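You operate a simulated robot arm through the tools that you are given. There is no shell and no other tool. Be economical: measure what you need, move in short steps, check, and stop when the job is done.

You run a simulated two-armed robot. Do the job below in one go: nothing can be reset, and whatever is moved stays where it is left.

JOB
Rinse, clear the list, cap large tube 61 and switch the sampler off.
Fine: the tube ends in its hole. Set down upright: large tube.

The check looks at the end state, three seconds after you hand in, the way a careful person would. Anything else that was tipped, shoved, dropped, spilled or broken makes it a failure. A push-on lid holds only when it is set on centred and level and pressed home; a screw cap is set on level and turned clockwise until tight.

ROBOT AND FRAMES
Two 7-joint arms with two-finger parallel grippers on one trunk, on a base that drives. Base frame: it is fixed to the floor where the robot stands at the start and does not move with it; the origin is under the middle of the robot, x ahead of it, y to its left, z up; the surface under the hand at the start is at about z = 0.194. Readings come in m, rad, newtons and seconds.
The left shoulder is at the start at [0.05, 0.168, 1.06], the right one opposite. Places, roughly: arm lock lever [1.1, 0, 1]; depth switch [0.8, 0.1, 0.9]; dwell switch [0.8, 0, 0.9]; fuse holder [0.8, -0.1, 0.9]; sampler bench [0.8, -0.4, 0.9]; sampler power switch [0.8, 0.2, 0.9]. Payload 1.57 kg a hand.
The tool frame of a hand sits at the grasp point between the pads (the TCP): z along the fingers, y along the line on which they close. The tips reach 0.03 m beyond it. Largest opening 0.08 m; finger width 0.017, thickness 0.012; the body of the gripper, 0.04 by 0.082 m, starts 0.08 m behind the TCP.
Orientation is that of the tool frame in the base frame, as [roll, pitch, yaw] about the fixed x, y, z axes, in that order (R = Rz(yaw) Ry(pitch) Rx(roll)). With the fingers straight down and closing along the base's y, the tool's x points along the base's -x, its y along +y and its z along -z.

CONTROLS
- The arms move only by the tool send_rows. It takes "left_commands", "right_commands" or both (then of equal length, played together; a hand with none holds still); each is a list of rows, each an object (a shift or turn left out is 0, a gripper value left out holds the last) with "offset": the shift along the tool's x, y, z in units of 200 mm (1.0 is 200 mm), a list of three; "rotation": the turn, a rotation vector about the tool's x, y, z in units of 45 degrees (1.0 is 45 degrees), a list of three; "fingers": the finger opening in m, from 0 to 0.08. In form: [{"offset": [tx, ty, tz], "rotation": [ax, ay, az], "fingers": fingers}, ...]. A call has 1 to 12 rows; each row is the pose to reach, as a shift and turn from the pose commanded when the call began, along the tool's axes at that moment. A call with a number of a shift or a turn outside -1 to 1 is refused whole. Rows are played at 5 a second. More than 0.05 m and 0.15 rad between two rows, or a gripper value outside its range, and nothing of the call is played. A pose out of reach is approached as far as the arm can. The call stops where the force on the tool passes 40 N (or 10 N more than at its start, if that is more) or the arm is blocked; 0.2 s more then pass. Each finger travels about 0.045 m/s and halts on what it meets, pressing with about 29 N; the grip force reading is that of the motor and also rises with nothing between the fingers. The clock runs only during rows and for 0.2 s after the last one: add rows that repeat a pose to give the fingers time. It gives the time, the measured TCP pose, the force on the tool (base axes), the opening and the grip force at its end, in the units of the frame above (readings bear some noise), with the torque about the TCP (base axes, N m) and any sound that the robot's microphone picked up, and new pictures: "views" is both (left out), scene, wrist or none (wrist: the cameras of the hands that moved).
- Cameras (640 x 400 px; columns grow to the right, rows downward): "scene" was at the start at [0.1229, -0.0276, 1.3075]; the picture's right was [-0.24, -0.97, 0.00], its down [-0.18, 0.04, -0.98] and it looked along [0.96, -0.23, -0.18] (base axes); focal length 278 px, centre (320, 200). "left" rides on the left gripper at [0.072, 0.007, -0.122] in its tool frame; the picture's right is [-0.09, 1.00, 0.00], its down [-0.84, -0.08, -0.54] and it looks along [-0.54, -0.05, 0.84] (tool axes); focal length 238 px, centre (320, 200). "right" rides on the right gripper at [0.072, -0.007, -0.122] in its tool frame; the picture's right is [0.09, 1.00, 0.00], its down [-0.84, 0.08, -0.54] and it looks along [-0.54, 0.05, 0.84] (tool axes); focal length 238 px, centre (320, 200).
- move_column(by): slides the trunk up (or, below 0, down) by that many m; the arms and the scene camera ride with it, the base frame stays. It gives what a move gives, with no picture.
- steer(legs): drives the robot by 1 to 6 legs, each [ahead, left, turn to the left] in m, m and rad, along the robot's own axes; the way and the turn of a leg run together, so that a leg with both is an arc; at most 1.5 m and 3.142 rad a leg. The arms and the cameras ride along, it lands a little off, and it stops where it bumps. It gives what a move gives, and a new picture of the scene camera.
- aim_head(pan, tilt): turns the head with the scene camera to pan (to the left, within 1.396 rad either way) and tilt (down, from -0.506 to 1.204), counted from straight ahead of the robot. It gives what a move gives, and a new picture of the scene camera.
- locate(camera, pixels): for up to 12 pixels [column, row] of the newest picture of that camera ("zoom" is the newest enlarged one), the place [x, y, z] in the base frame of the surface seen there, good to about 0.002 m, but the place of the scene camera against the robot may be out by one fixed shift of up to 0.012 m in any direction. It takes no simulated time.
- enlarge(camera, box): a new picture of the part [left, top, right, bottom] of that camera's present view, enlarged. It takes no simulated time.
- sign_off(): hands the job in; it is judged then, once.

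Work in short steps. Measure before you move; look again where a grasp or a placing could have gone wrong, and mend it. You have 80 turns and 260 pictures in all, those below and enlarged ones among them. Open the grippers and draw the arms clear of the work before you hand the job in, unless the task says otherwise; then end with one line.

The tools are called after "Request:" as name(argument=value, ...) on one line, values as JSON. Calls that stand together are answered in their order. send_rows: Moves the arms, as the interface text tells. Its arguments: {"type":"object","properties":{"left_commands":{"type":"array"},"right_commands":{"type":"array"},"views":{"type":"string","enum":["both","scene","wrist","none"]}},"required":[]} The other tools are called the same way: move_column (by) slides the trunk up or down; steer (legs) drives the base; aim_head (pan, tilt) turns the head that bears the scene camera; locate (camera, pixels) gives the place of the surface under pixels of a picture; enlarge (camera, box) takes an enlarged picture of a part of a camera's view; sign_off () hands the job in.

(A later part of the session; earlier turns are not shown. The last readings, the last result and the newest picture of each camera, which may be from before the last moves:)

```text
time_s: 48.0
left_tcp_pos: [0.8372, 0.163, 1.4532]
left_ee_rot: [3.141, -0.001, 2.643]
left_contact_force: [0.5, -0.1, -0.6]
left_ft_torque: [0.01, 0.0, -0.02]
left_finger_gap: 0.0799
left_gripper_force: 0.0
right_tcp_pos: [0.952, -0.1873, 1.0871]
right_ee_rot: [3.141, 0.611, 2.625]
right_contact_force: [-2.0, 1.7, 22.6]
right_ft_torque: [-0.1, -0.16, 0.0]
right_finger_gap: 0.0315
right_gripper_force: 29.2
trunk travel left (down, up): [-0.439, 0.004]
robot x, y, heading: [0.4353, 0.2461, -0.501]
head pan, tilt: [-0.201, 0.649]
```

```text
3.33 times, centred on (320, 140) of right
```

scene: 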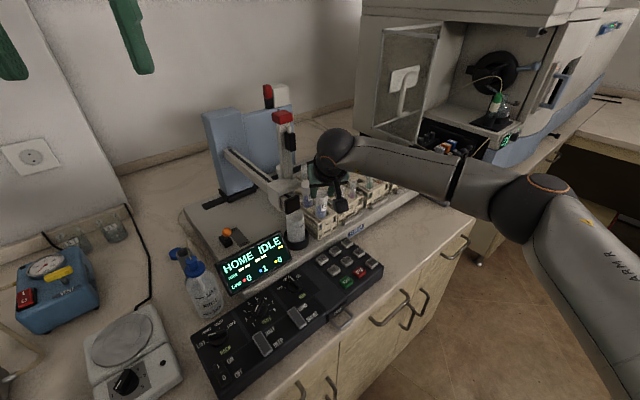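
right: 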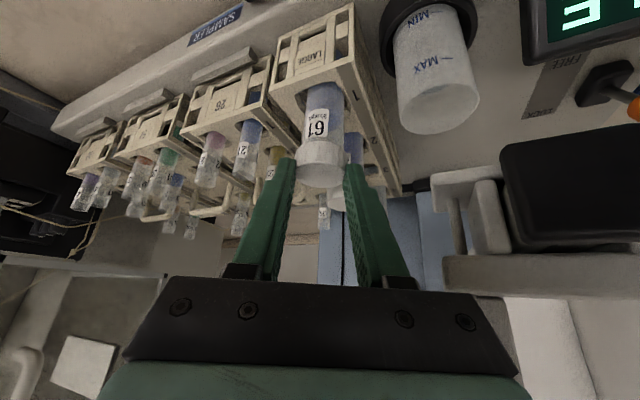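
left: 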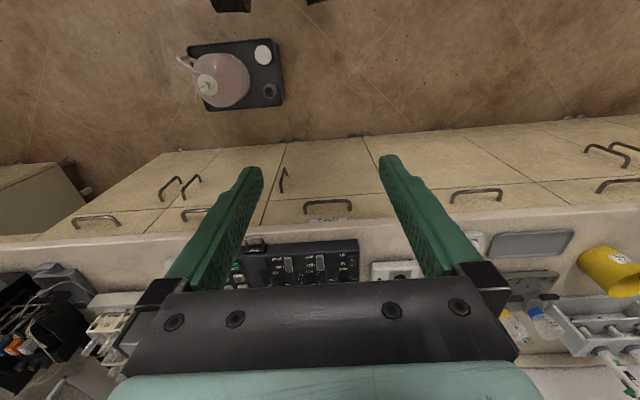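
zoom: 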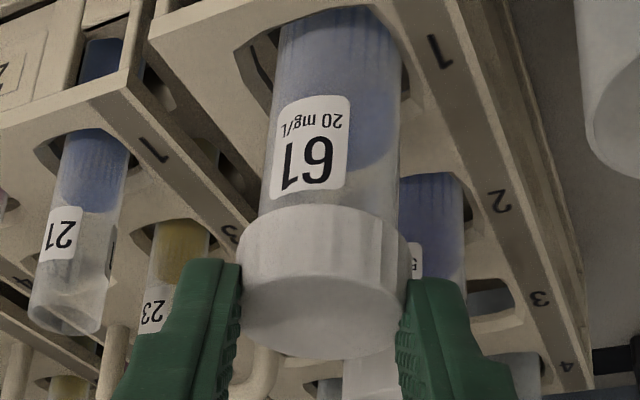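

At 22.6 N the hand came down ~3 mm. I compare the heights of the two cap tops and skirts with the scene camera.

Request:
locate(camera="scene", pixels=[[321, 193], [318, 195], [325, 192], [306, 184], [303, 183], [308, 184], [321, 199], [321, 207], [306, 193]])

Request:
locate(camera="right", pixels=[[320, 176], [320, 170], [328, 176], [320, 156], [318, 143]])

Request:
enlarge(camera="scene", box=[300, 178, 336, 212])

```text
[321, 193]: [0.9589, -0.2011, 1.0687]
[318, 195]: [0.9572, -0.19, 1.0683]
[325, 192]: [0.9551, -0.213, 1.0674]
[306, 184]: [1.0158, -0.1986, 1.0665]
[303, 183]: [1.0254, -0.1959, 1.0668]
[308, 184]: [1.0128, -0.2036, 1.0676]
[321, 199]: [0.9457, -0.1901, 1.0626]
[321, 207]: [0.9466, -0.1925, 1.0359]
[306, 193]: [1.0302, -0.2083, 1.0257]
```

```text
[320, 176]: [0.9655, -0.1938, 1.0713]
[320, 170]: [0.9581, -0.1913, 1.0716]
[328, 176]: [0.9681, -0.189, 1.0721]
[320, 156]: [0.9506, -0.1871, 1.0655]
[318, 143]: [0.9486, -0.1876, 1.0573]
```

```text
11.76 times, centred on (318, 195) of scene
```

zoom: 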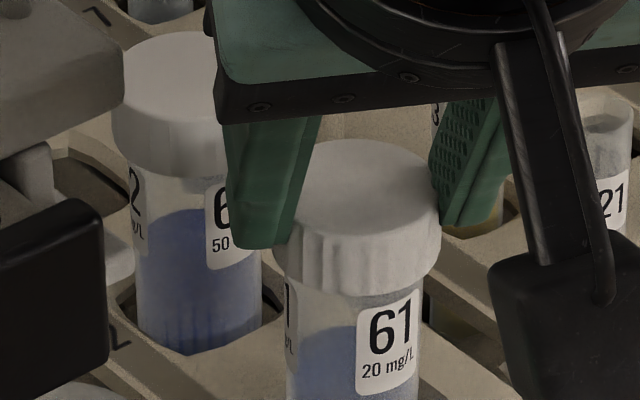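

61's cap top (1.0685) is within ~1 mm of 62's (1.067). I press a little more firmly, then lift 8 mm to see whether the tube comes along with the cap.

Request:
send_rows(right_commands=[{"offset": [0.0028, 0, 0.0041]}, {"offset": [0.0056, 0, 0.0083]}, {"offset": [0.0085, 0, 0.0124]}, {"offset": [0.0113, 0, 0.0165]}, {"offset": [0.0113, 0, 0.0165]}], views="none")

Request:
send_rows(right_commands=[{"offset": [-0.0141, 0, -0.0206]}, {"offset": [-0.0282, 0, -0.0412]}, {"offset": [-0.042, 0, -0.062]}, {"offset": [-0.054, 0, -0.079]}, {"offset": [-0.054, 0, -0.079]}], views="wrist")

Request:
enlarge(camera="scene", box=[300, 178, 336, 212])

Request:
enlarge(camera="right", box=[240, 80, 400, 200])

```text
time_s: 49.2
left_tcp_pos: [0.8359, 0.1639, 1.4529]
left_ee_rot: [-3.141, 0.002, 2.643]
left_contact_force: [-0.8, -0.3, 0.0]
left_ft_torque: [0.02, 0.0, 0.01]
left_finger_gap: 0.0799
left_gripper_force: 0.1
right_tcp_pos: [0.9531, -0.1877, 1.0874]
right_ee_rot: [3.138, 0.615, 2.623]
right_contact_force: [-0.9, 1.3, 28.7]
right_ft_torque: [-0.07, -0.16, 0.01]
right_finger_gap: 0.0323
right_gripper_force: 29.0
trunk travel left (down, up): [-0.439, 0.004]
robot x, y, heading: [0.4368, 0.2459, -0.499]
head pan, tilt: [-0.201, 0.649]
```

```text
time_s: 50.4
left_tcp_pos: [0.8408, 0.1605, 1.4524]
left_ee_rot: [-3.14, -0.001, 2.644]
left_contact_force: [0.3, 0.3, -0.1]
left_ft_torque: [0.03, -0.01, -0.02]
left_finger_gap: 0.0804
left_gripper_force: 0.1
right_tcp_pos: [0.9524, -0.1896, 1.095]
right_ee_rot: [-3.137, 0.598, 2.627]
right_contact_force: [-0.2, -0.2, -1.1]
right_ft_torque: [-0.02, 0.02, 0.0]
right_finger_gap: 0.0319
right_gripper_force: 28.5
trunk travel left (down, up): [-0.439, 0.004]
robot x, y, heading: [0.4388, 0.2427, -0.504]
head pan, tilt: [-0.201, 0.649]
```

right: 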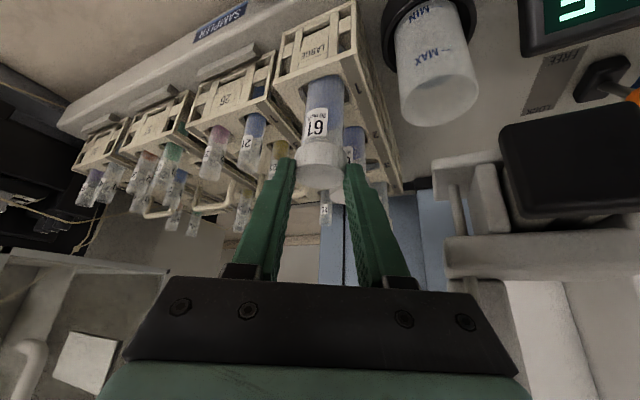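

```text
11.76 times, centred on (318, 195) of scene
```

zoom: 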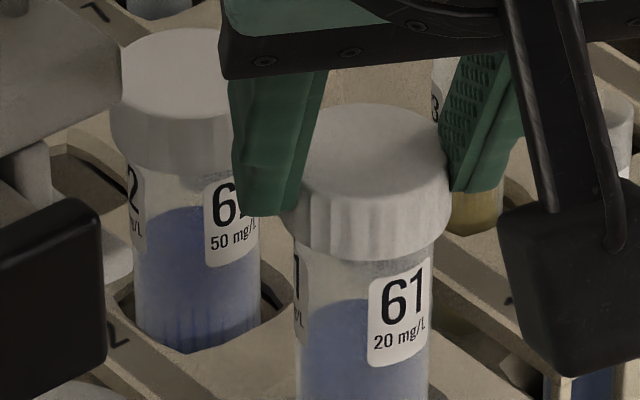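

```text
3.33 times, centred on (320, 140) of right
```

zoom: 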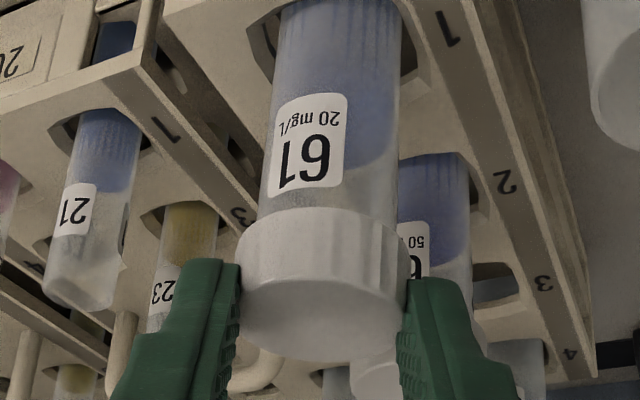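

The tube rose together with the cap. I lower it back to the seated height and press gently, then compare cap-to-label gaps on 61 and 62 at high zoom.

Request:
enlarge(camera="scene", box=[307, 183, 327, 201])

Request:
enlarge(camera="right", box=[290, 90, 380, 190])

Request:
send_rows(right_commands=[{"offset": [0.0141, 0, 0.0206]}, {"offset": [0.0282, 0, 0.0412]}, {"offset": [0.034, 0, 0.0495]}, {"offset": [0.034, 0, 0.0495]}], views="none")

Request:
enlarge(camera="scene", box=[307, 183, 327, 201])

```text
16.00 times, centred on (317, 192) of scene
```

zoom: 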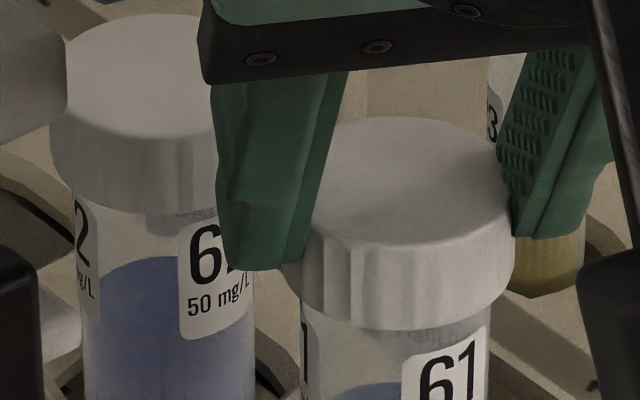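

```text
4.00 times, centred on (335, 140) of right
```

zoom: 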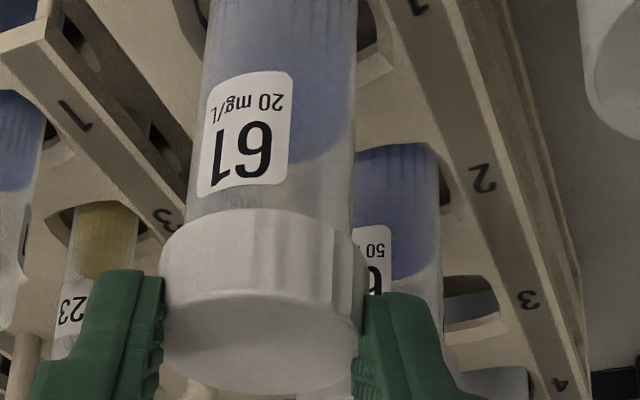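

```text
time_s: 51.4
left_tcp_pos: [0.8384, 0.1626, 1.4538]
left_ee_rot: [-3.138, -0.001, 2.644]
left_contact_force: [1.3, 0.9, 0.2]
left_ft_torque: [0.03, 0.01, 0.03]
left_finger_gap: 0.08
left_gripper_force: 0.0
right_tcp_pos: [0.9526, -0.1871, 1.0892]
right_ee_rot: [3.142, 0.606, 2.626]
right_contact_force: [-0.8, 0.7, 7.6]
right_ft_torque: [-0.07, -0.04, -0.02]
right_finger_gap: 0.0322
right_gripper_force: 28.3
trunk travel left (down, up): [-0.439, 0.004]
robot x, y, heading: [0.4401, 0.2431, -0.503]
head pan, tilt: [-0.201, 0.649]
```

```text
16.00 times, centred on (317, 192) of scene
```

zoom: 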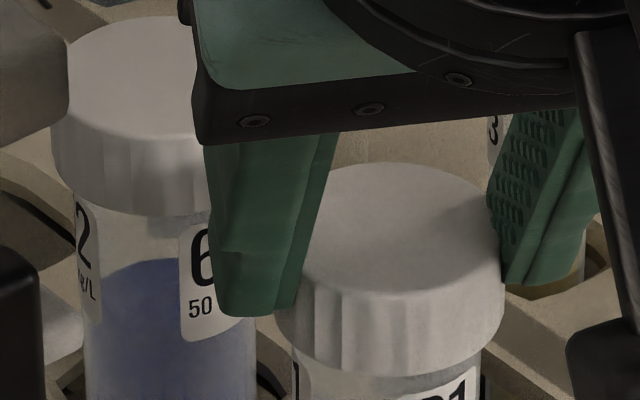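

61's cap sits ~2 mm higher relative to its label than 62's, so it is a screw cap not yet tight, and the tube spins in its hole. I will hold the tube body with the right hand and turn the cap with the left. First I open and draw the right hand back.

Request:
send_rows(right_commands=[{"offset": [-0.005, 0, -0.007], "fingers": 0.05}, {"offset": [-0.005, 0, -0.007], "fingers": 0.05}, {"offset": [0, 0, -0.15]}, {"offset": [0, 0, -0.35]}, {"offset": [0, 0, -0.55]}, {"offset": [0, 0, -0.55]}])

Request:
enlarge(camera="scene", box=[285, 160, 345, 215])

Request:
enlarge(camera="right", box=[250, 80, 450, 220])

```text
time_s: 52.8
left_tcp_pos: [0.8401, 0.1605, 1.452]
left_ee_rot: [-3.14, -0.004, 2.643]
left_contact_force: [0.6, -0.3, -1.3]
left_ft_torque: [0.0, -0.01, 0.01]
left_finger_gap: 0.08
left_gripper_force: 0.1
right_tcp_pos: [0.8998, -0.1569, 1.1771]
right_ee_rot: [-3.141, 0.6, 2.628]
right_contact_force: [-0.6, -0.1, -0.6]
right_ft_torque: [0.04, 0.03, 0.02]
right_finger_gap: 0.05
right_gripper_force: 0.0
trunk travel left (down, up): [-0.439, 0.004]
robot x, y, heading: [0.4382, 0.2486, -0.504]
head pan, tilt: [-0.201, 0.649]
```

scene: 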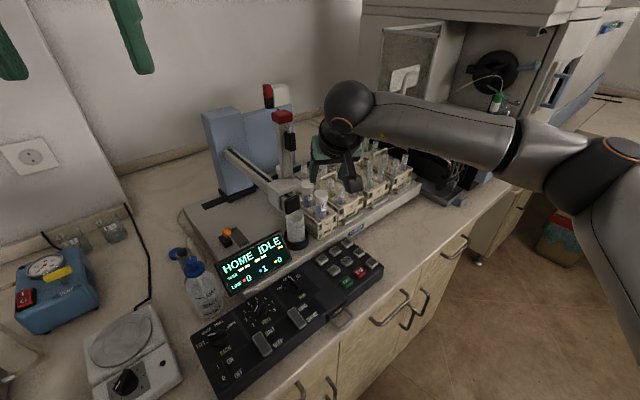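
right: 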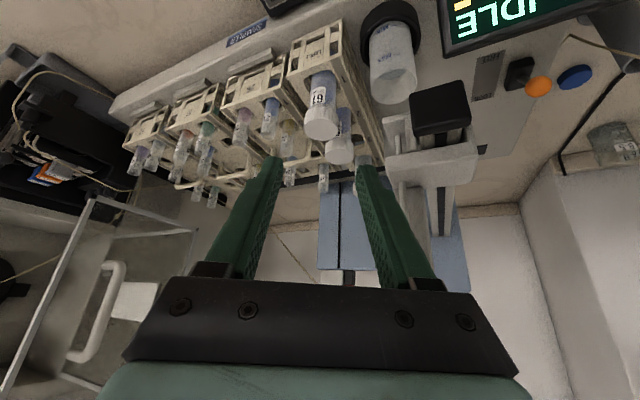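

```text
7.27 times, centred on (315, 188) of scene
```

zoom: 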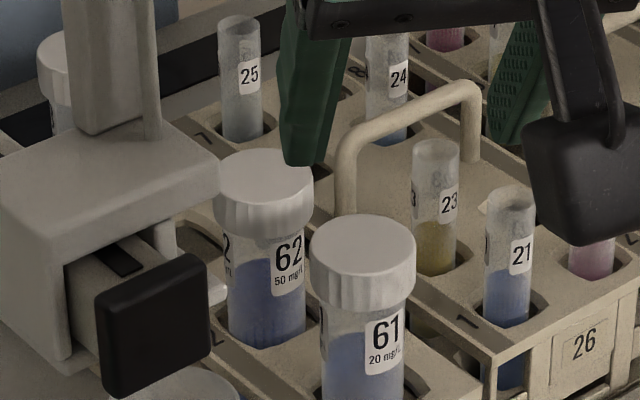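

```text
2.86 times, centred on (350, 150) of right
```

zoom: 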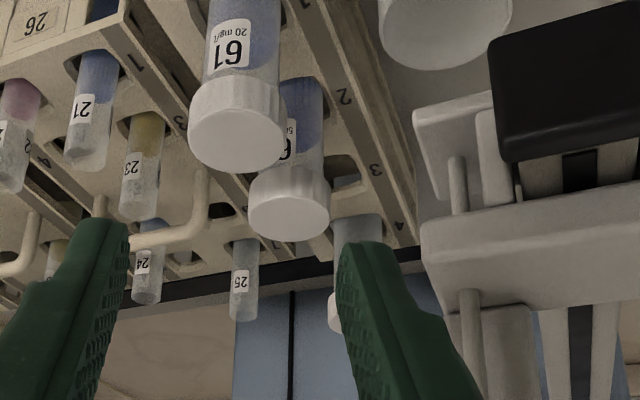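

The cap stands level and alone. I measure both cap tops and skirts from this view.

Request:
locate(camera="scene", pixels=[[321, 192], [317, 192], [325, 192], [307, 184], [304, 183], [310, 184]])

Request:
locate(camera="right", pixels=[[321, 128], [316, 128], [327, 128], [339, 155], [334, 155], [346, 155]])

Request:
enlarge(camera="scene", box=[302, 178, 334, 206])

Request:
enlarge(camera="right", box=[295, 70, 375, 175])

```text
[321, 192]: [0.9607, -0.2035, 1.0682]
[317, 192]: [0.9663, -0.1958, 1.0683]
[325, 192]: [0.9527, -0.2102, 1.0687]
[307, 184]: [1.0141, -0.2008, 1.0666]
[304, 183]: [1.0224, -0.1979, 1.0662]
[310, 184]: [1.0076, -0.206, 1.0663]
```

```text
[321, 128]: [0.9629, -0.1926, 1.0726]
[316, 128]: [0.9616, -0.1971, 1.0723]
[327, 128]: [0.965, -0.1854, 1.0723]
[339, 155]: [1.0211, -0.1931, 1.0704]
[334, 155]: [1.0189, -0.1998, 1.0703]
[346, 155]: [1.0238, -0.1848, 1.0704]
```

```text
14.29 times, centred on (318, 192) of scene
```

zoom: 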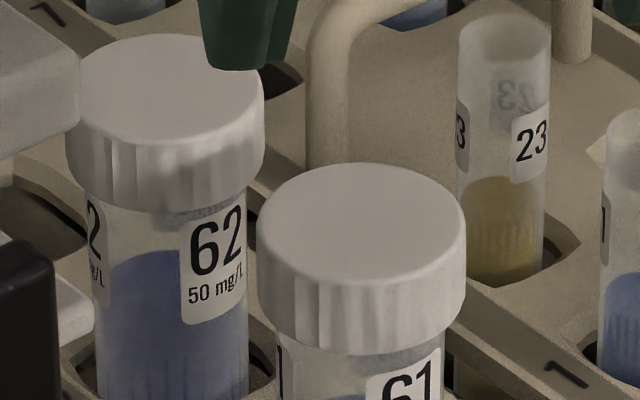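

```text
3.81 times, centred on (335, 122) of right
```

zoom: 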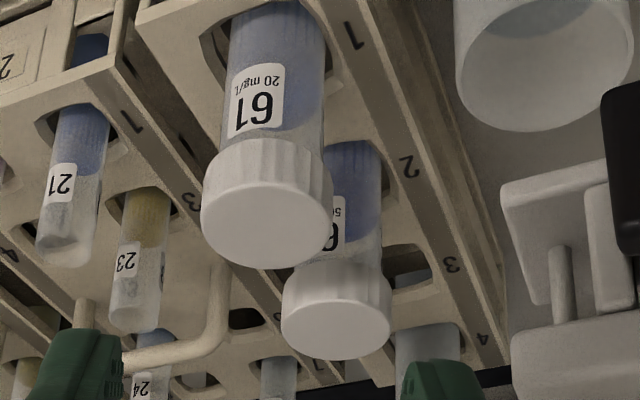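

Both cameras agree that 61's cap is 2 mm higher than 62's, so it must still be tightened. I bring the right hand to a flatter (tilt 1.0, yaw 0) pre-grasp in front of tube 61's body.

Request:
send_rows(right_commands=[{"offset": [0.0485, -0.037, 0.088], "rotation": [-0.0944, -0.0997, -0.0917], "fingers": 0.055}, {"offset": [0.097, -0.074, 0.177], "rotation": [-0.1888, -0.1993, -0.1833]}, {"offset": [0.1455, -0.111, 0.265], "rotation": [-0.2831, -0.299, -0.275]}, {"offset": [0.194, -0.148, 0.354], "rotation": [-0.3775, -0.3986, -0.3666]}, {"offset": [0.2425, -0.185, 0.442], "rotation": [-0.4719, -0.4983, -0.4583]}, {"offset": [0.2425, -0.185, 0.442], "rotation": [-0.4719, -0.4983, -0.4583]}])

Request:
enlarge(camera="right", box=[220, 80, 420, 220])

```text
time_s: 54.2
left_tcp_pos: [0.8398, 0.162, 1.4526]
left_ee_rot: [-3.14, -0.001, 2.644]
left_contact_force: [0.2, 0.2, 0.2]
left_ft_torque: [0.0, -0.01, -0.01]
left_finger_gap: 0.0801
left_gripper_force: 0.2
right_tcp_pos: [0.8882, -0.1963, 1.0751]
right_ee_rot: [-3.136, 1.001, -3.14]
right_contact_force: [-0.7, -0.3, 1.1]
right_ft_torque: [0.0, 0.0, -0.01]
right_finger_gap: 0.0549
right_gripper_force: 0.0
trunk travel left (down, up): [-0.439, 0.004]
robot x, y, heading: [0.4339, 0.244, -0.5]
head pan, tilt: [-0.201, 0.649]
```

scene: 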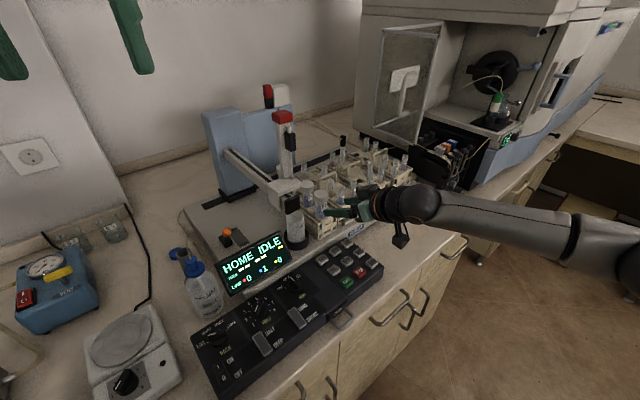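
right: 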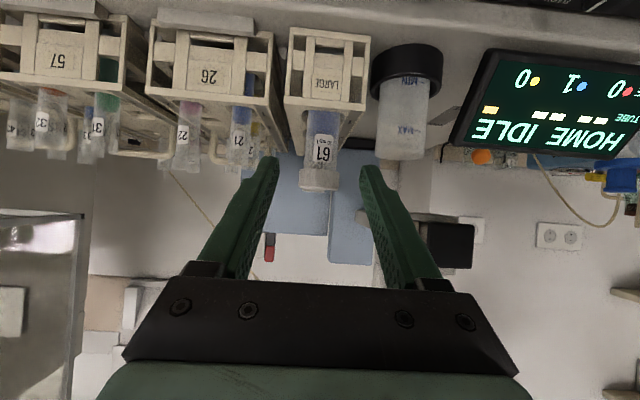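

```text
2.86 times, centred on (320, 150) of right
```

zoom: 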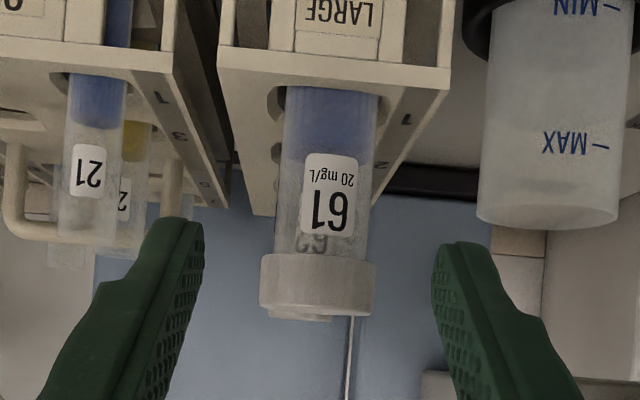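

Tube 61 is centred between the fingers. I advance 71 mm along the fingers to straddle the body below the cap.

Request:
send_rows(right_commands=[{"offset": [-0.003, 0, 0.12]}, {"offset": [-0.006, 0, 0.24]}, {"offset": [-0.012, 0.0, 0.3545]}, {"offset": [-0.012, 0.0, 0.3545]}], views="wrist")

Request:
enlarge(camera="right", box=[220, 80, 420, 220])

Request:
enlarge(camera="scene", box=[290, 170, 360, 230])

```text
time_s: 55.2
left_tcp_pos: [0.8396, 0.1604, 1.4523]
left_ee_rot: [-3.14, 0.0, 2.642]
left_contact_force: [0.2, -0.3, -0.2]
left_ft_torque: [0.01, 0.01, 0.03]
left_finger_gap: 0.0802
left_gripper_force: 0.0
right_tcp_pos: [0.9514, -0.1963, 1.0395]
right_ee_rot: [-3.138, 1.001, 3.14]
right_contact_force: [-0.1, 0.3, 1.3]
right_ft_torque: [-0.01, -0.03, 0.0]
right_finger_gap: 0.0549
right_gripper_force: 0.1
trunk travel left (down, up): [-0.439, 0.004]
robot x, y, heading: [0.439, 0.2443, -0.497]
head pan, tilt: [-0.201, 0.649]
```

right: 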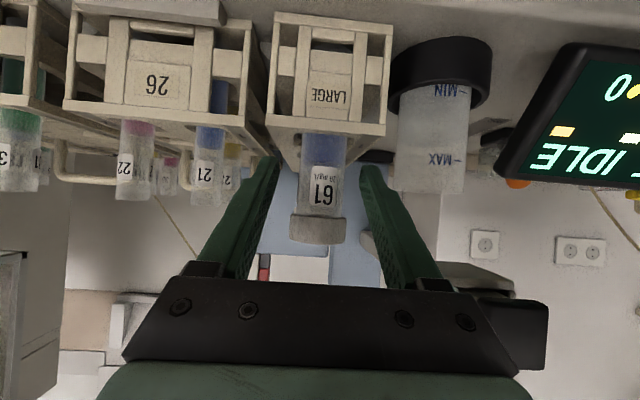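

```text
2.86 times, centred on (320, 150) of right
```

zoom: 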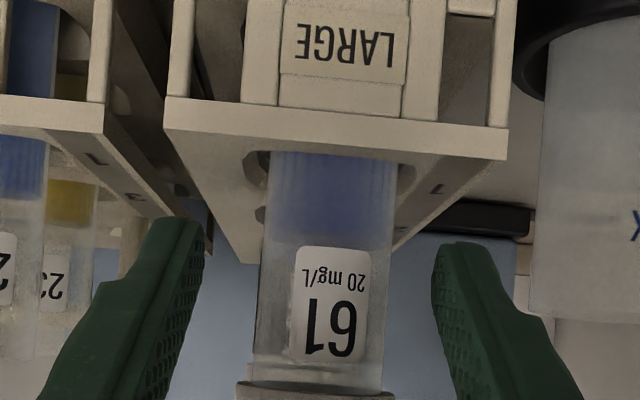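

```text
6.67 times, centred on (325, 200) of scene
```

zoom: 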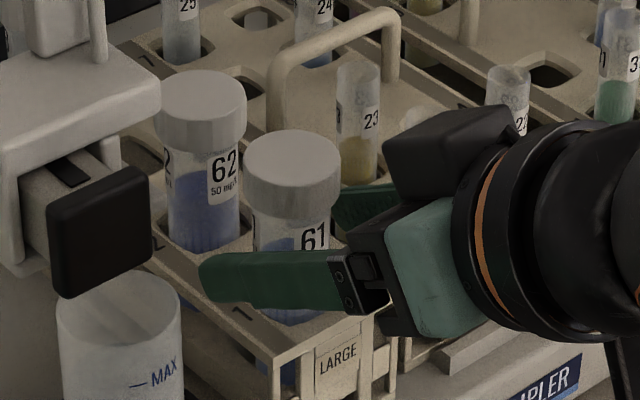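

The fingers straddle the body below the cap and above the rack. I close, and lift 2 cm as a check.

Request:
send_rows(right_commands=[{"fingers": 0.04}, {"fingers": 0.03}, {"fingers": 0.015}, {"fingers": 0.015}, {"offset": [-0.042, 0, -0.027]}, {"offset": [-0.084, 0, -0.054]}, {"offset": [-0.084, 0, -0.054]}], views="wrist")

Request:
enlarge(camera="scene", box=[290, 160, 360, 220])

```text
time_s: 56.8
left_tcp_pos: [0.8399, 0.1608, 1.452]
left_ee_rot: [-3.14, -0.001, 2.643]
left_contact_force: [0.0, -0.9, 0.2]
left_ft_torque: [0.03, -0.04, -0.01]
left_finger_gap: 0.0801
left_gripper_force: 0.0
right_tcp_pos: [0.9508, -0.1955, 1.0589]
right_ee_rot: [-3.139, 1.001, 3.139]
right_contact_force: [-0.2, -0.6, -0.6]
right_ft_torque: [0.0, 0.01, 0.02]
right_finger_gap: 0.028
right_gripper_force: 29.3
trunk travel left (down, up): [-0.439, 0.004]
robot x, y, heading: [0.4359, 0.2441, -0.501]
head pan, tilt: [-0.201, 0.649]
```

right: 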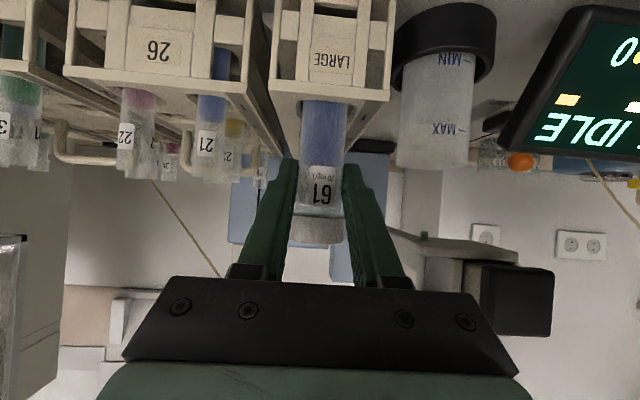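

```text
6.67 times, centred on (325, 190) of scene
```

zoom: 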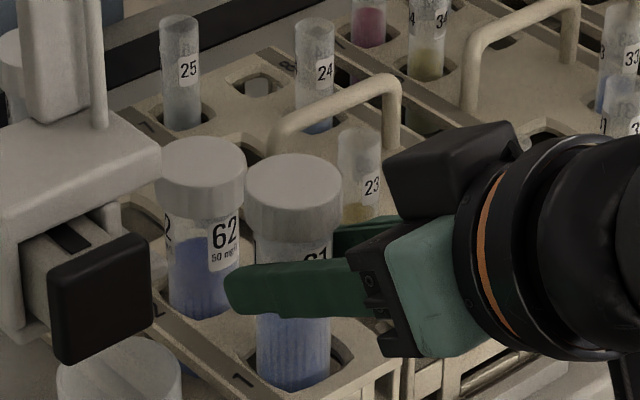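

The tube is held (gap 0.028) and rises freely. I lift it clear of the rack, another 11 cm.

Request:
send_rows(right_commands=[{"offset": [-0.12, 0, -0.077]}, {"offset": [-0.24, 0, -0.154]}, {"offset": [-0.36, 0, -0.231]}, {"offset": [-0.463, 0, -0.297]}, {"offset": [-0.5, 0, -0.321]}, {"offset": [-0.5, 0, -0.321]}], views="scene")

Request:
enlarge(camera="scene", box=[270, 120, 390, 220])

```text
time_s: 58.2
left_tcp_pos: [0.8399, 0.1601, 1.4521]
left_ee_rot: [-3.14, 0.001, 2.645]
left_contact_force: [0.2, 0.3, -0.1]
left_ft_torque: [0.01, 0.01, 0.03]
left_finger_gap: 0.0801
left_gripper_force: 0.1
right_tcp_pos: [0.9521, -0.1977, 1.179]
right_ee_rot: [-3.14, 0.999, -3.14]
right_contact_force: [0.2, 0.1, -1.0]
right_ft_torque: [0.01, 0.01, -0.03]
right_finger_gap: 0.028
right_gripper_force: 28.8
trunk travel left (down, up): [-0.439, 0.004]
robot x, y, heading: [0.433, 0.2468, -0.5]
head pan, tilt: [-0.201, 0.649]
```

scene: 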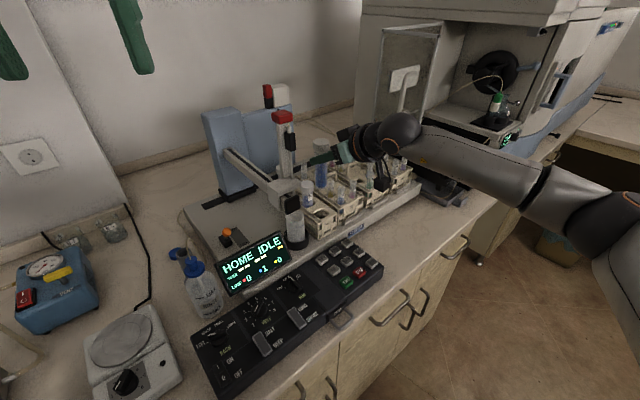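

```text
4.00 times, centred on (330, 170) of scene
```

zoom: 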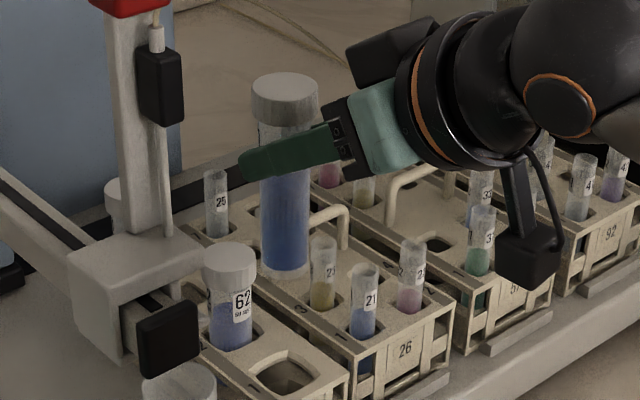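

The tube is out and upright, with hole 1 visible at (321,212). I measure the hole and tube bottom, then carry the tube back toward the robot, turning the hand left by 0.9 rad so the left hand can reach the cap from above.

Request:
locate(camera="scene", pixels=[[321, 186], [321, 174], [322, 142], [321, 213], [314, 212], [329, 212], [321, 207], [322, 219], [307, 184]])

Request:
send_rows(right_commands=[{"offset": [0.115, 0, -0.179]}, {"offset": [0.23, 0, -0.357]}, {"offset": [0.344, 0, -0.536]}, {"offset": [0.459, 0, -0.715]}, {"offset": [0.478, 0.124, -0.705], "rotation": [-0.138, 0, -0.0884]}, {"offset": [0.496, 0.249, -0.694], "rotation": [-0.275, 0, -0.177]}, {"offset": [0.515, 0.373, -0.684], "rotation": [-0.413, 0, -0.265]}, {"offset": [0.534, 0.497, -0.674], "rotation": [-0.551, 0, -0.354]}, {"offset": [0.553, 0.621, -0.664], "rotation": [-0.689, 0, -0.442]}, {"offset": [0.571, 0.746, -0.653], "rotation": [-0.826, 0, -0.531]}, {"offset": [0.59, 0.87, -0.643], "rotation": [-0.964, 0, -0.619]}, {"offset": [0.59, 0.87, -0.643], "rotation": [-0.964, 0, -0.619]}])

```text
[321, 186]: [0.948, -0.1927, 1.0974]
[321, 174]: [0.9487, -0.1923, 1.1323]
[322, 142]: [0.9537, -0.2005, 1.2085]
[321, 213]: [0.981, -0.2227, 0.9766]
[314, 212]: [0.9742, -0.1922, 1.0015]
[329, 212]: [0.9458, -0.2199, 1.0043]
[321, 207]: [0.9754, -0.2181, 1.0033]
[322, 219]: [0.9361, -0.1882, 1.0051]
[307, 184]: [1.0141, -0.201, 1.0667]
```

```text
time_s: 60.8
left_tcp_pos: [0.843, 0.1631, 1.4505]
left_ee_rot: [-3.137, -0.004, 2.643]
left_contact_force: [0.5, -0.1, -0.2]
left_ft_torque: [-0.05, 0.06, -0.02]
left_finger_gap: 0.0802
left_gripper_force: 0.0
right_tcp_pos: [0.7955, -0.0169, 1.1654]
right_ee_rot: [3.016, 1.104, -2.443]
right_contact_force: [-1.3, 0.4, -3.7]
right_ft_torque: [0.07, -0.1, -0.07]
right_finger_gap: 0.0278
right_gripper_force: 28.7
right hand out of reach, approached as far as the arm can: row 7, 8, 9, 10, 11, 12
trunk travel left (down, up): [-0.439, 0.004]
robot x, y, heading: [0.4324, 0.2484, -0.499]
head pan, tilt: [-0.201, 0.649]
```

scene: 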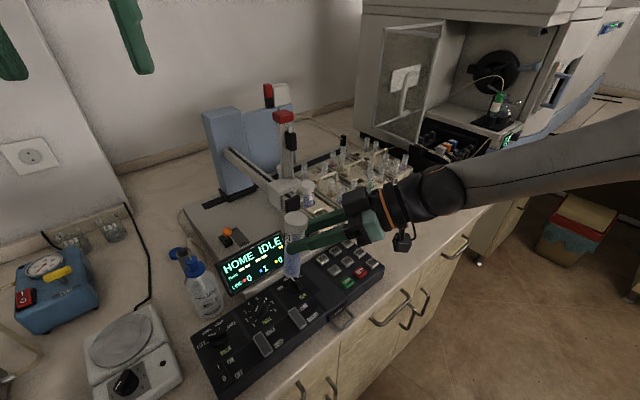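
right: 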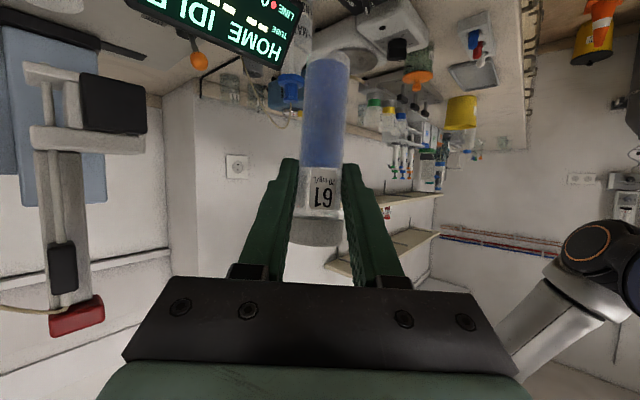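

The tube is held but the arm only reached yaw 0.7 with a small lean. I go to a more comfortable pose: yaw 0.3, tilt 1.0, tube near (0.80,−0.06).

Request:
send_rows(right_commands=[{"offset": [0.039, -0.032, -0.04], "rotation": [0.15, 0.029, 0.065]}, {"offset": [0.078, -0.064, -0.08], "rotation": [0.3, 0.0575, 0.13]}, {"offset": [0.117, -0.096, -0.12], "rotation": [0.45, 0.086, 0.195]}, {"offset": [0.1565, -0.1275, -0.161], "rotation": [0.6, 0.115, 0.2605]}, {"offset": [0.1565, -0.1275, -0.161], "rotation": [0.6, 0.115, 0.2605]}], views="scene")

```text
time_s: 62.0
left_tcp_pos: [0.8409, 0.1608, 1.4514]
left_ee_rot: [-3.141, -0.004, 2.645]
left_contact_force: [0.0, -0.6, -0.1]
left_ft_torque: [-0.03, 0.01, -0.01]
left_finger_gap: 0.08
left_gripper_force: 0.1
right_tcp_pos: [0.7754, -0.0691, 1.1398]
right_ee_rot: [-2.97, 0.924, -2.613]
right_contact_force: [1.0, 0.0, -1.1]
right_ft_torque: [-0.01, 0.04, -0.03]
right_finger_gap: 0.0274
right_gripper_force: 29.0
right hand out of reach, approached as far as the arm can: row 1, 2, 3
trunk travel left (down, up): [-0.439, 0.004]
robot x, y, heading: [0.4344, 0.2433, -0.506]
head pan, tilt: [-0.201, 0.649]
```

scene: 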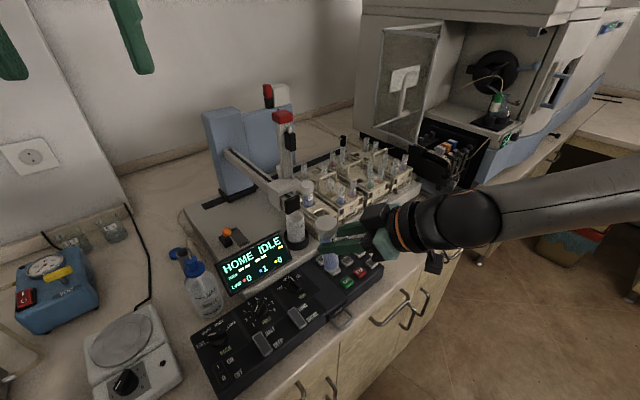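

It now sits at yaw 0.53 with a roll of 0.17. I apply a small correcting rotation to bring the tube upright.

Request:
send_rows(right_commands=[{"rotation": [0.01, -0.041, 0.088]}, {"rotation": [0.021, -0.082, 0.175]}, {"rotation": [0.021, -0.082, 0.175]}, {"rotation": [0.021, -0.082, 0.175]}], views="none")

Request:
enlarge(camera="scene", box=[280, 180, 420, 300])

```text
time_s: 63.0
left_tcp_pos: [0.8406, 0.161, 1.4523]
left_ee_rot: [-3.141, -0.001, 2.644]
left_contact_force: [0.0, -0.2, -0.8]
left_ft_torque: [0.03, -0.01, 0.0]
left_finger_gap: 0.08
left_gripper_force: 0.0
right_tcp_pos: [0.7763, -0.0688, 1.1395]
right_ee_rot: [3.14, 1.004, -2.843]
right_contact_force: [0.6, 0.0, -0.6]
right_ft_torque: [0.01, 0.03, -0.01]
right_finger_gap: 0.027
right_gripper_force: 28.9
trunk travel left (down, up): [-0.439, 0.004]
robot x, y, heading: [0.4366, 0.2467, -0.5]
head pan, tilt: [-0.201, 0.649]
```

```text
3.33 times, centred on (350, 240) of scene
```

zoom: 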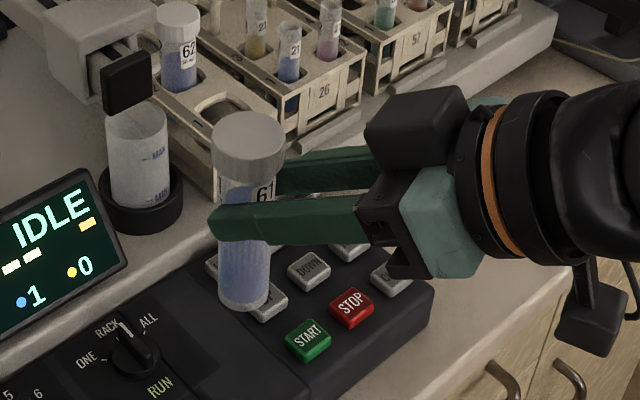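

The tube is now upright (tilt 1.00, roll 0), axis near (0.791,−0.064), cap top about z 1.17. I bring the left hand, vertical and opened to 0.06, toward a point above the cap.

Request:
send_rows(left_commands=[{"offset": [-0.05, -0.18, 0.12], "fingers": 0.06}, {"offset": [-0.1, -0.36, 0.25]}, {"offset": [-0.15, -0.54, 0.38]}, {"offset": [-0.2, -0.72, 0.52]}, {"offset": [-0.25, -0.89, 0.65]}, {"offset": [-0.25, -0.89, 0.65]}])

```text
time_s: 64.4
left_tcp_pos: [0.7991, -0.0191, 1.3247]
left_ee_rot: [-3.14, -0.002, 2.644]
left_contact_force: [-0.2, -0.5, 0.2]
left_ft_torque: [0.0, 0.03, 0.03]
left_finger_gap: 0.0602
left_gripper_force: 0.1
right_tcp_pos: [0.7751, -0.0683, 1.1396]
right_ee_rot: [-3.141, 1.002, -2.841]
right_contact_force: [0.5, -0.1, -0.9]
right_ft_torque: [-0.06, 0.03, -0.03]
right_finger_gap: 0.027
right_gripper_force: 28.8
trunk travel left (down, up): [-0.439, 0.004]
robot x, y, heading: [0.4352, 0.2454, -0.502]
head pan, tilt: [-0.201, 0.649]
```

scene: 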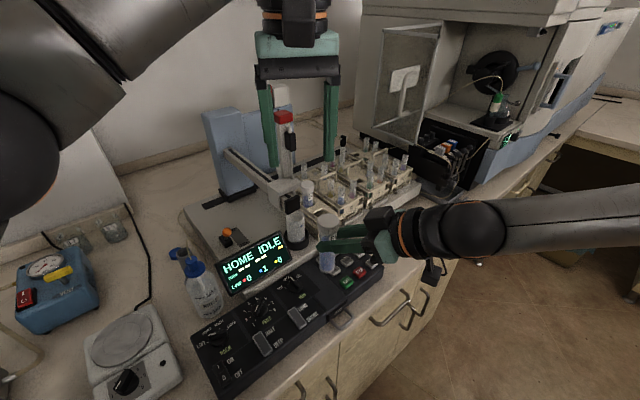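
left: 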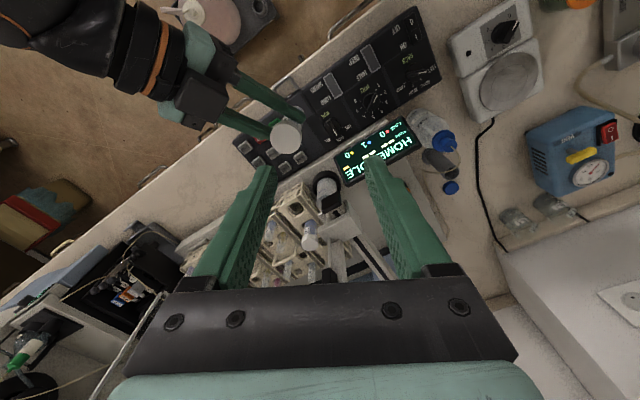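

The left camera sees the cap top at (286,137). I locate it.

Request:
locate(camera="left", pixels=[[286, 137], [272, 137], [300, 137], [286, 123], [286, 151], [279, 137], [293, 137]])

Request:
enlarge(camera="left", box=[230, 90, 340, 180])

```text
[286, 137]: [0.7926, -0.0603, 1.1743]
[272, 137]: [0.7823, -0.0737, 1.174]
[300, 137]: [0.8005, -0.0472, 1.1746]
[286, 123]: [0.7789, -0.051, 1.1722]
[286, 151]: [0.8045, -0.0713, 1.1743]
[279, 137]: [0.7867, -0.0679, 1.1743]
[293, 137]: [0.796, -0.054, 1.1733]
```

```text
4.44 times, centred on (285, 135) of left
```

zoom: 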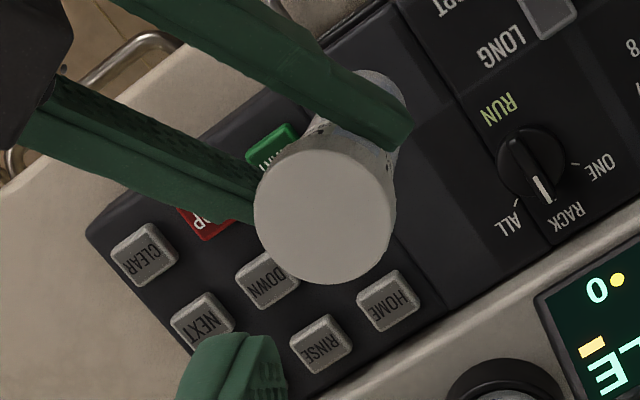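

The cap centre is (0.792,−0.061), top z 1.174. I align the left hand above it and lower to grip about 10 mm of the cap, without closing yet.

Request:
send_rows(left_commands=[{"offset": [-0.0695, -0.202, 0.05], "fingers": 0.052}, {"offset": [-0.0695, -0.202, 0.25]}, {"offset": [-0.0695, -0.202, 0.42]}, {"offset": [-0.0695, -0.202, 0.55]}, {"offset": [-0.0695, -0.202, 0.64]}, {"offset": [-0.0695, -0.202, 0.64]}])

Request:
enlarge(camera="left", box=[240, 110, 400, 230])

Request:
enlarge(camera="scene", box=[290, 180, 390, 270])

```text
time_s: 65.8
left_tcp_pos: [0.7918, -0.0625, 1.1934]
left_ee_rot: [-3.141, -0.002, 2.643]
left_contact_force: [0.4, 0.1, -0.4]
left_ft_torque: [0.02, -0.02, 0.01]
left_finger_gap: 0.052
left_gripper_force: 0.0
left hand out of reach, approached as far as the arm can: row 1
right_tcp_pos: [0.7758, -0.0694, 1.1385]
right_ee_rot: [3.139, 1.004, -2.841]
right_contact_force: [-0.8, -0.4, -1.2]
right_ft_torque: [-0.01, -0.01, -0.02]
right_finger_gap: 0.0268
right_gripper_force: 28.7
trunk travel left (down, up): [-0.439, 0.004]
robot x, y, heading: [0.4387, 0.241, -0.504]
head pan, tilt: [-0.201, 0.649]
```

scene: 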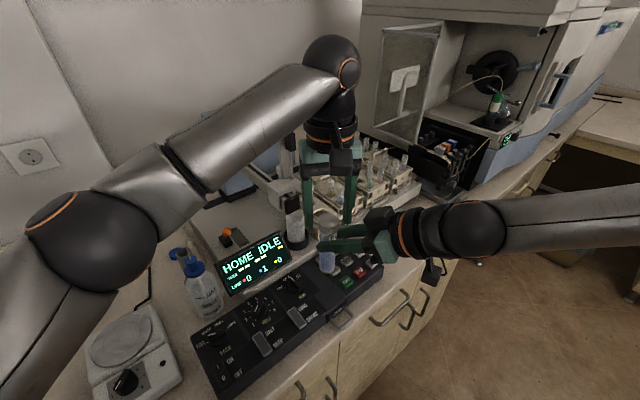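
left: 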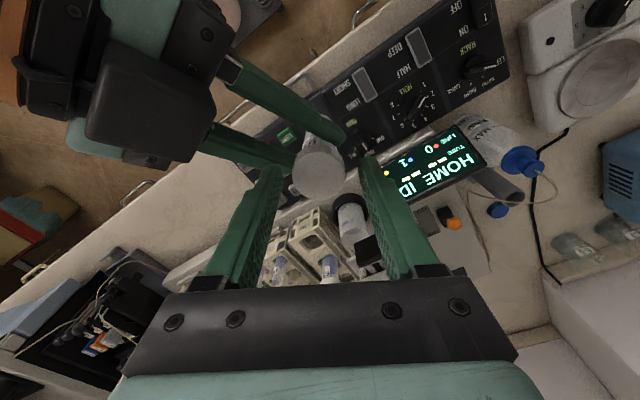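

```text
3.33 times, centred on (320, 170) of left
```

zoom: 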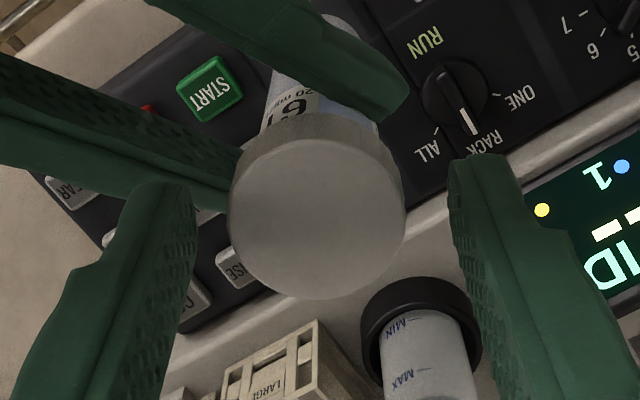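

```text
4.44 times, centred on (340, 225) of scene
```

zoom: 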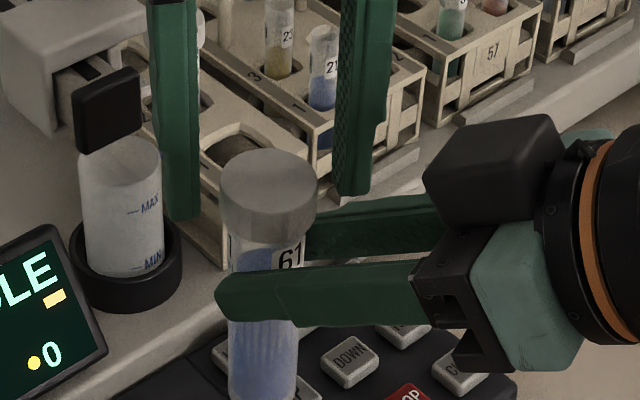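

The cap is centred between the left fingers. I close them on it.

Request:
send_rows(left_commands=[{"fingers": 0.042}, {"fingers": 0.034}, {"fingers": 0.02}, {"fingers": 0.02}], views="none")

Request:
enlarge(camera="scene", box=[290, 180, 390, 270])

```text
time_s: 66.8
left_tcp_pos: [0.7916, -0.0616, 1.1958]
left_ee_rot: [-3.14, -0.003, 2.644]
left_contact_force: [-2.9, -4.0, -1.7]
left_ft_torque: [-0.15, 0.06, -0.04]
left_finger_gap: 0.0321
left_gripper_force: 28.2
right_tcp_pos: [0.7749, -0.0692, 1.1404]
right_ee_rot: [3.139, 1.003, -2.841]
right_contact_force: [2.7, 4.5, -0.7]
right_ft_torque: [-0.13, 0.08, 0.04]
right_finger_gap: 0.0268
right_gripper_force: 28.4
trunk travel left (down, up): [-0.439, 0.004]
robot x, y, heading: [0.4372, 0.246, -0.502]
head pan, tilt: [-0.201, 0.649]
```

```text
4.44 times, centred on (340, 225) of scene
```

zoom: 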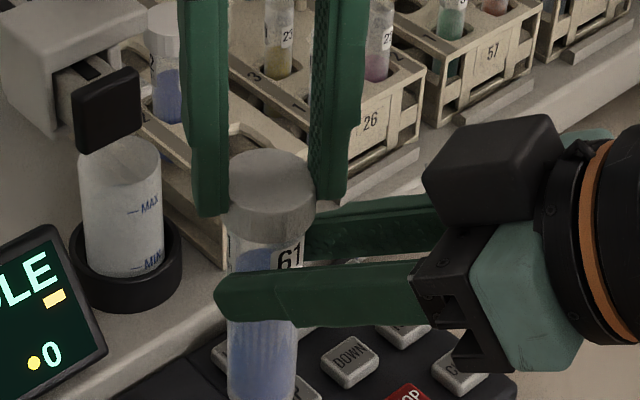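

Gripped (gap 0.032). I turn the cap clockwise 0.78 rad with slight downward feed and watch the torque.

Request:
send_rows(left_commands=[{"offset": [0, 0, 0.001], "rotation": [0, 0, 0.18]}, {"offset": [0, 0, 0.002], "rotation": [0, 0, 0.36]}, {"offset": [0, 0, 0.003], "rotation": [0, 0, 0.54]}, {"offset": [0, 0, 0.004], "rotation": [0, 0, 0.72]}, {"offset": [0, 0, 0.005], "rotation": [0, 0, 0.9]}, {"offset": [0, 0, 0.005], "rotation": [0, 0, 1.0]}, {"offset": [0, 0, 0.005], "rotation": [0, 0, 1.0]}], views="wrist")

Request:
enlarge(camera="scene", box=[290, 180, 390, 270])

```text
time_s: 68.4
left_tcp_pos: [0.7907, -0.0615, 1.1939]
left_ee_rot: [-3.14, 0.001, 1.858]
left_contact_force: [4.2, -3.3, 5.2]
left_ft_torque: [0.01, -0.08, 0.0]
left_finger_gap: 0.0319
left_gripper_force: 28.8
right_tcp_pos: [0.7754, -0.0688, 1.1395]
right_ee_rot: [3.135, 1.001, -2.844]
right_contact_force: [-3.3, 2.8, -5.7]
right_ft_torque: [-0.2, -0.05, 0.08]
right_finger_gap: 0.0269
right_gripper_force: 29.0
trunk travel left (down, up): [-0.439, 0.004]
robot x, y, heading: [0.437, 0.2452, -0.495]
head pan, tilt: [-0.201, 0.649]
```

left: 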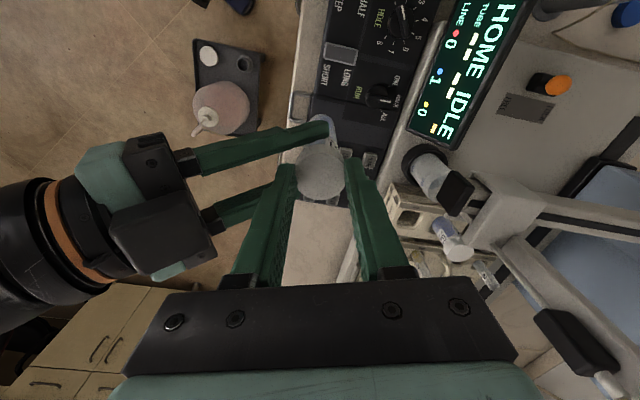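

```text
4.44 times, centred on (340, 225) of scene
```

zoom: 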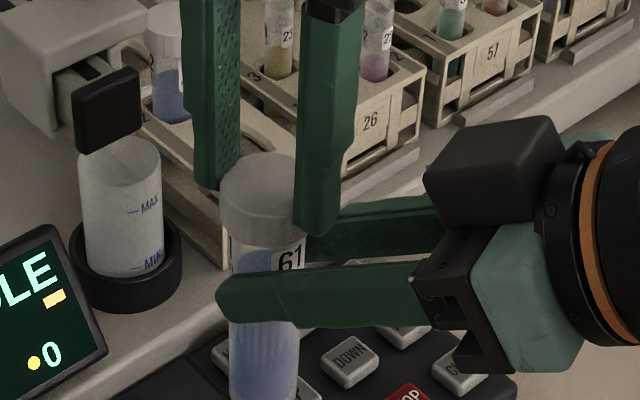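

The cap turned while label 61 stayed put, with little torque. I continue another 0.78 rad.

Request:
send_rows(left_commands=[{"offset": [0, 0, 0.001], "rotation": [0, 0, 0.18]}, {"offset": [0, 0, 0.001], "rotation": [0, 0, 0.36]}, {"offset": [0, 0, 0.002], "rotation": [0, 0, 0.54]}, {"offset": [0, 0, 0.002], "rotation": [0, 0, 0.72]}, {"offset": [0, 0, 0.003], "rotation": [0, 0, 0.9]}, {"offset": [0, 0, 0.003], "rotation": [0, 0, 1.0]}, {"offset": [0, 0, 0.003], "rotation": [0, 0, 1.0]}], views="none")

Request:
enlarge(camera="scene", box=[290, 180, 390, 270])

```text
time_s: 70.0
left_tcp_pos: [0.7929, -0.0609, 1.192]
left_ee_rot: [3.141, -0.001, 1.074]
left_contact_force: [18.2, 0.5, 10.5]
left_ft_torque: [0.25, -0.66, 0.02]
left_finger_gap: 0.0319
left_gripper_force: 29.0
right_tcp_pos: [0.7754, -0.0697, 1.1381]
right_ee_rot: [3.137, 0.999, -2.845]
right_contact_force: [-17.4, -0.4, -10.7]
right_ft_torque: [-0.24, -0.15, 0.1]
right_finger_gap: 0.0265
right_gripper_force: 29.0
trunk travel left (down, up): [-0.439, 0.004]
robot x, y, heading: [0.4393, 0.2462, -0.5]
head pan, tilt: [-0.201, 0.649]
```

```text
4.44 times, centred on (340, 225) of scene
```

zoom: 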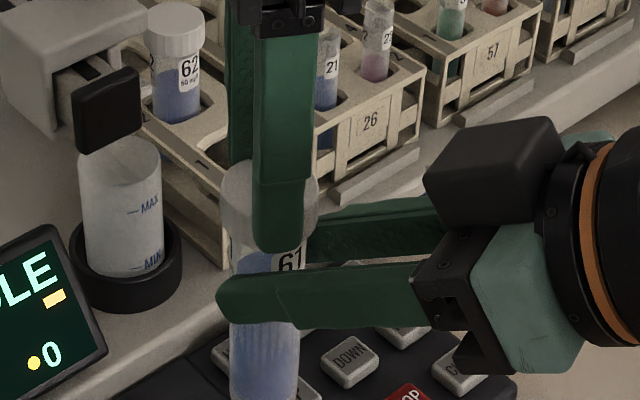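

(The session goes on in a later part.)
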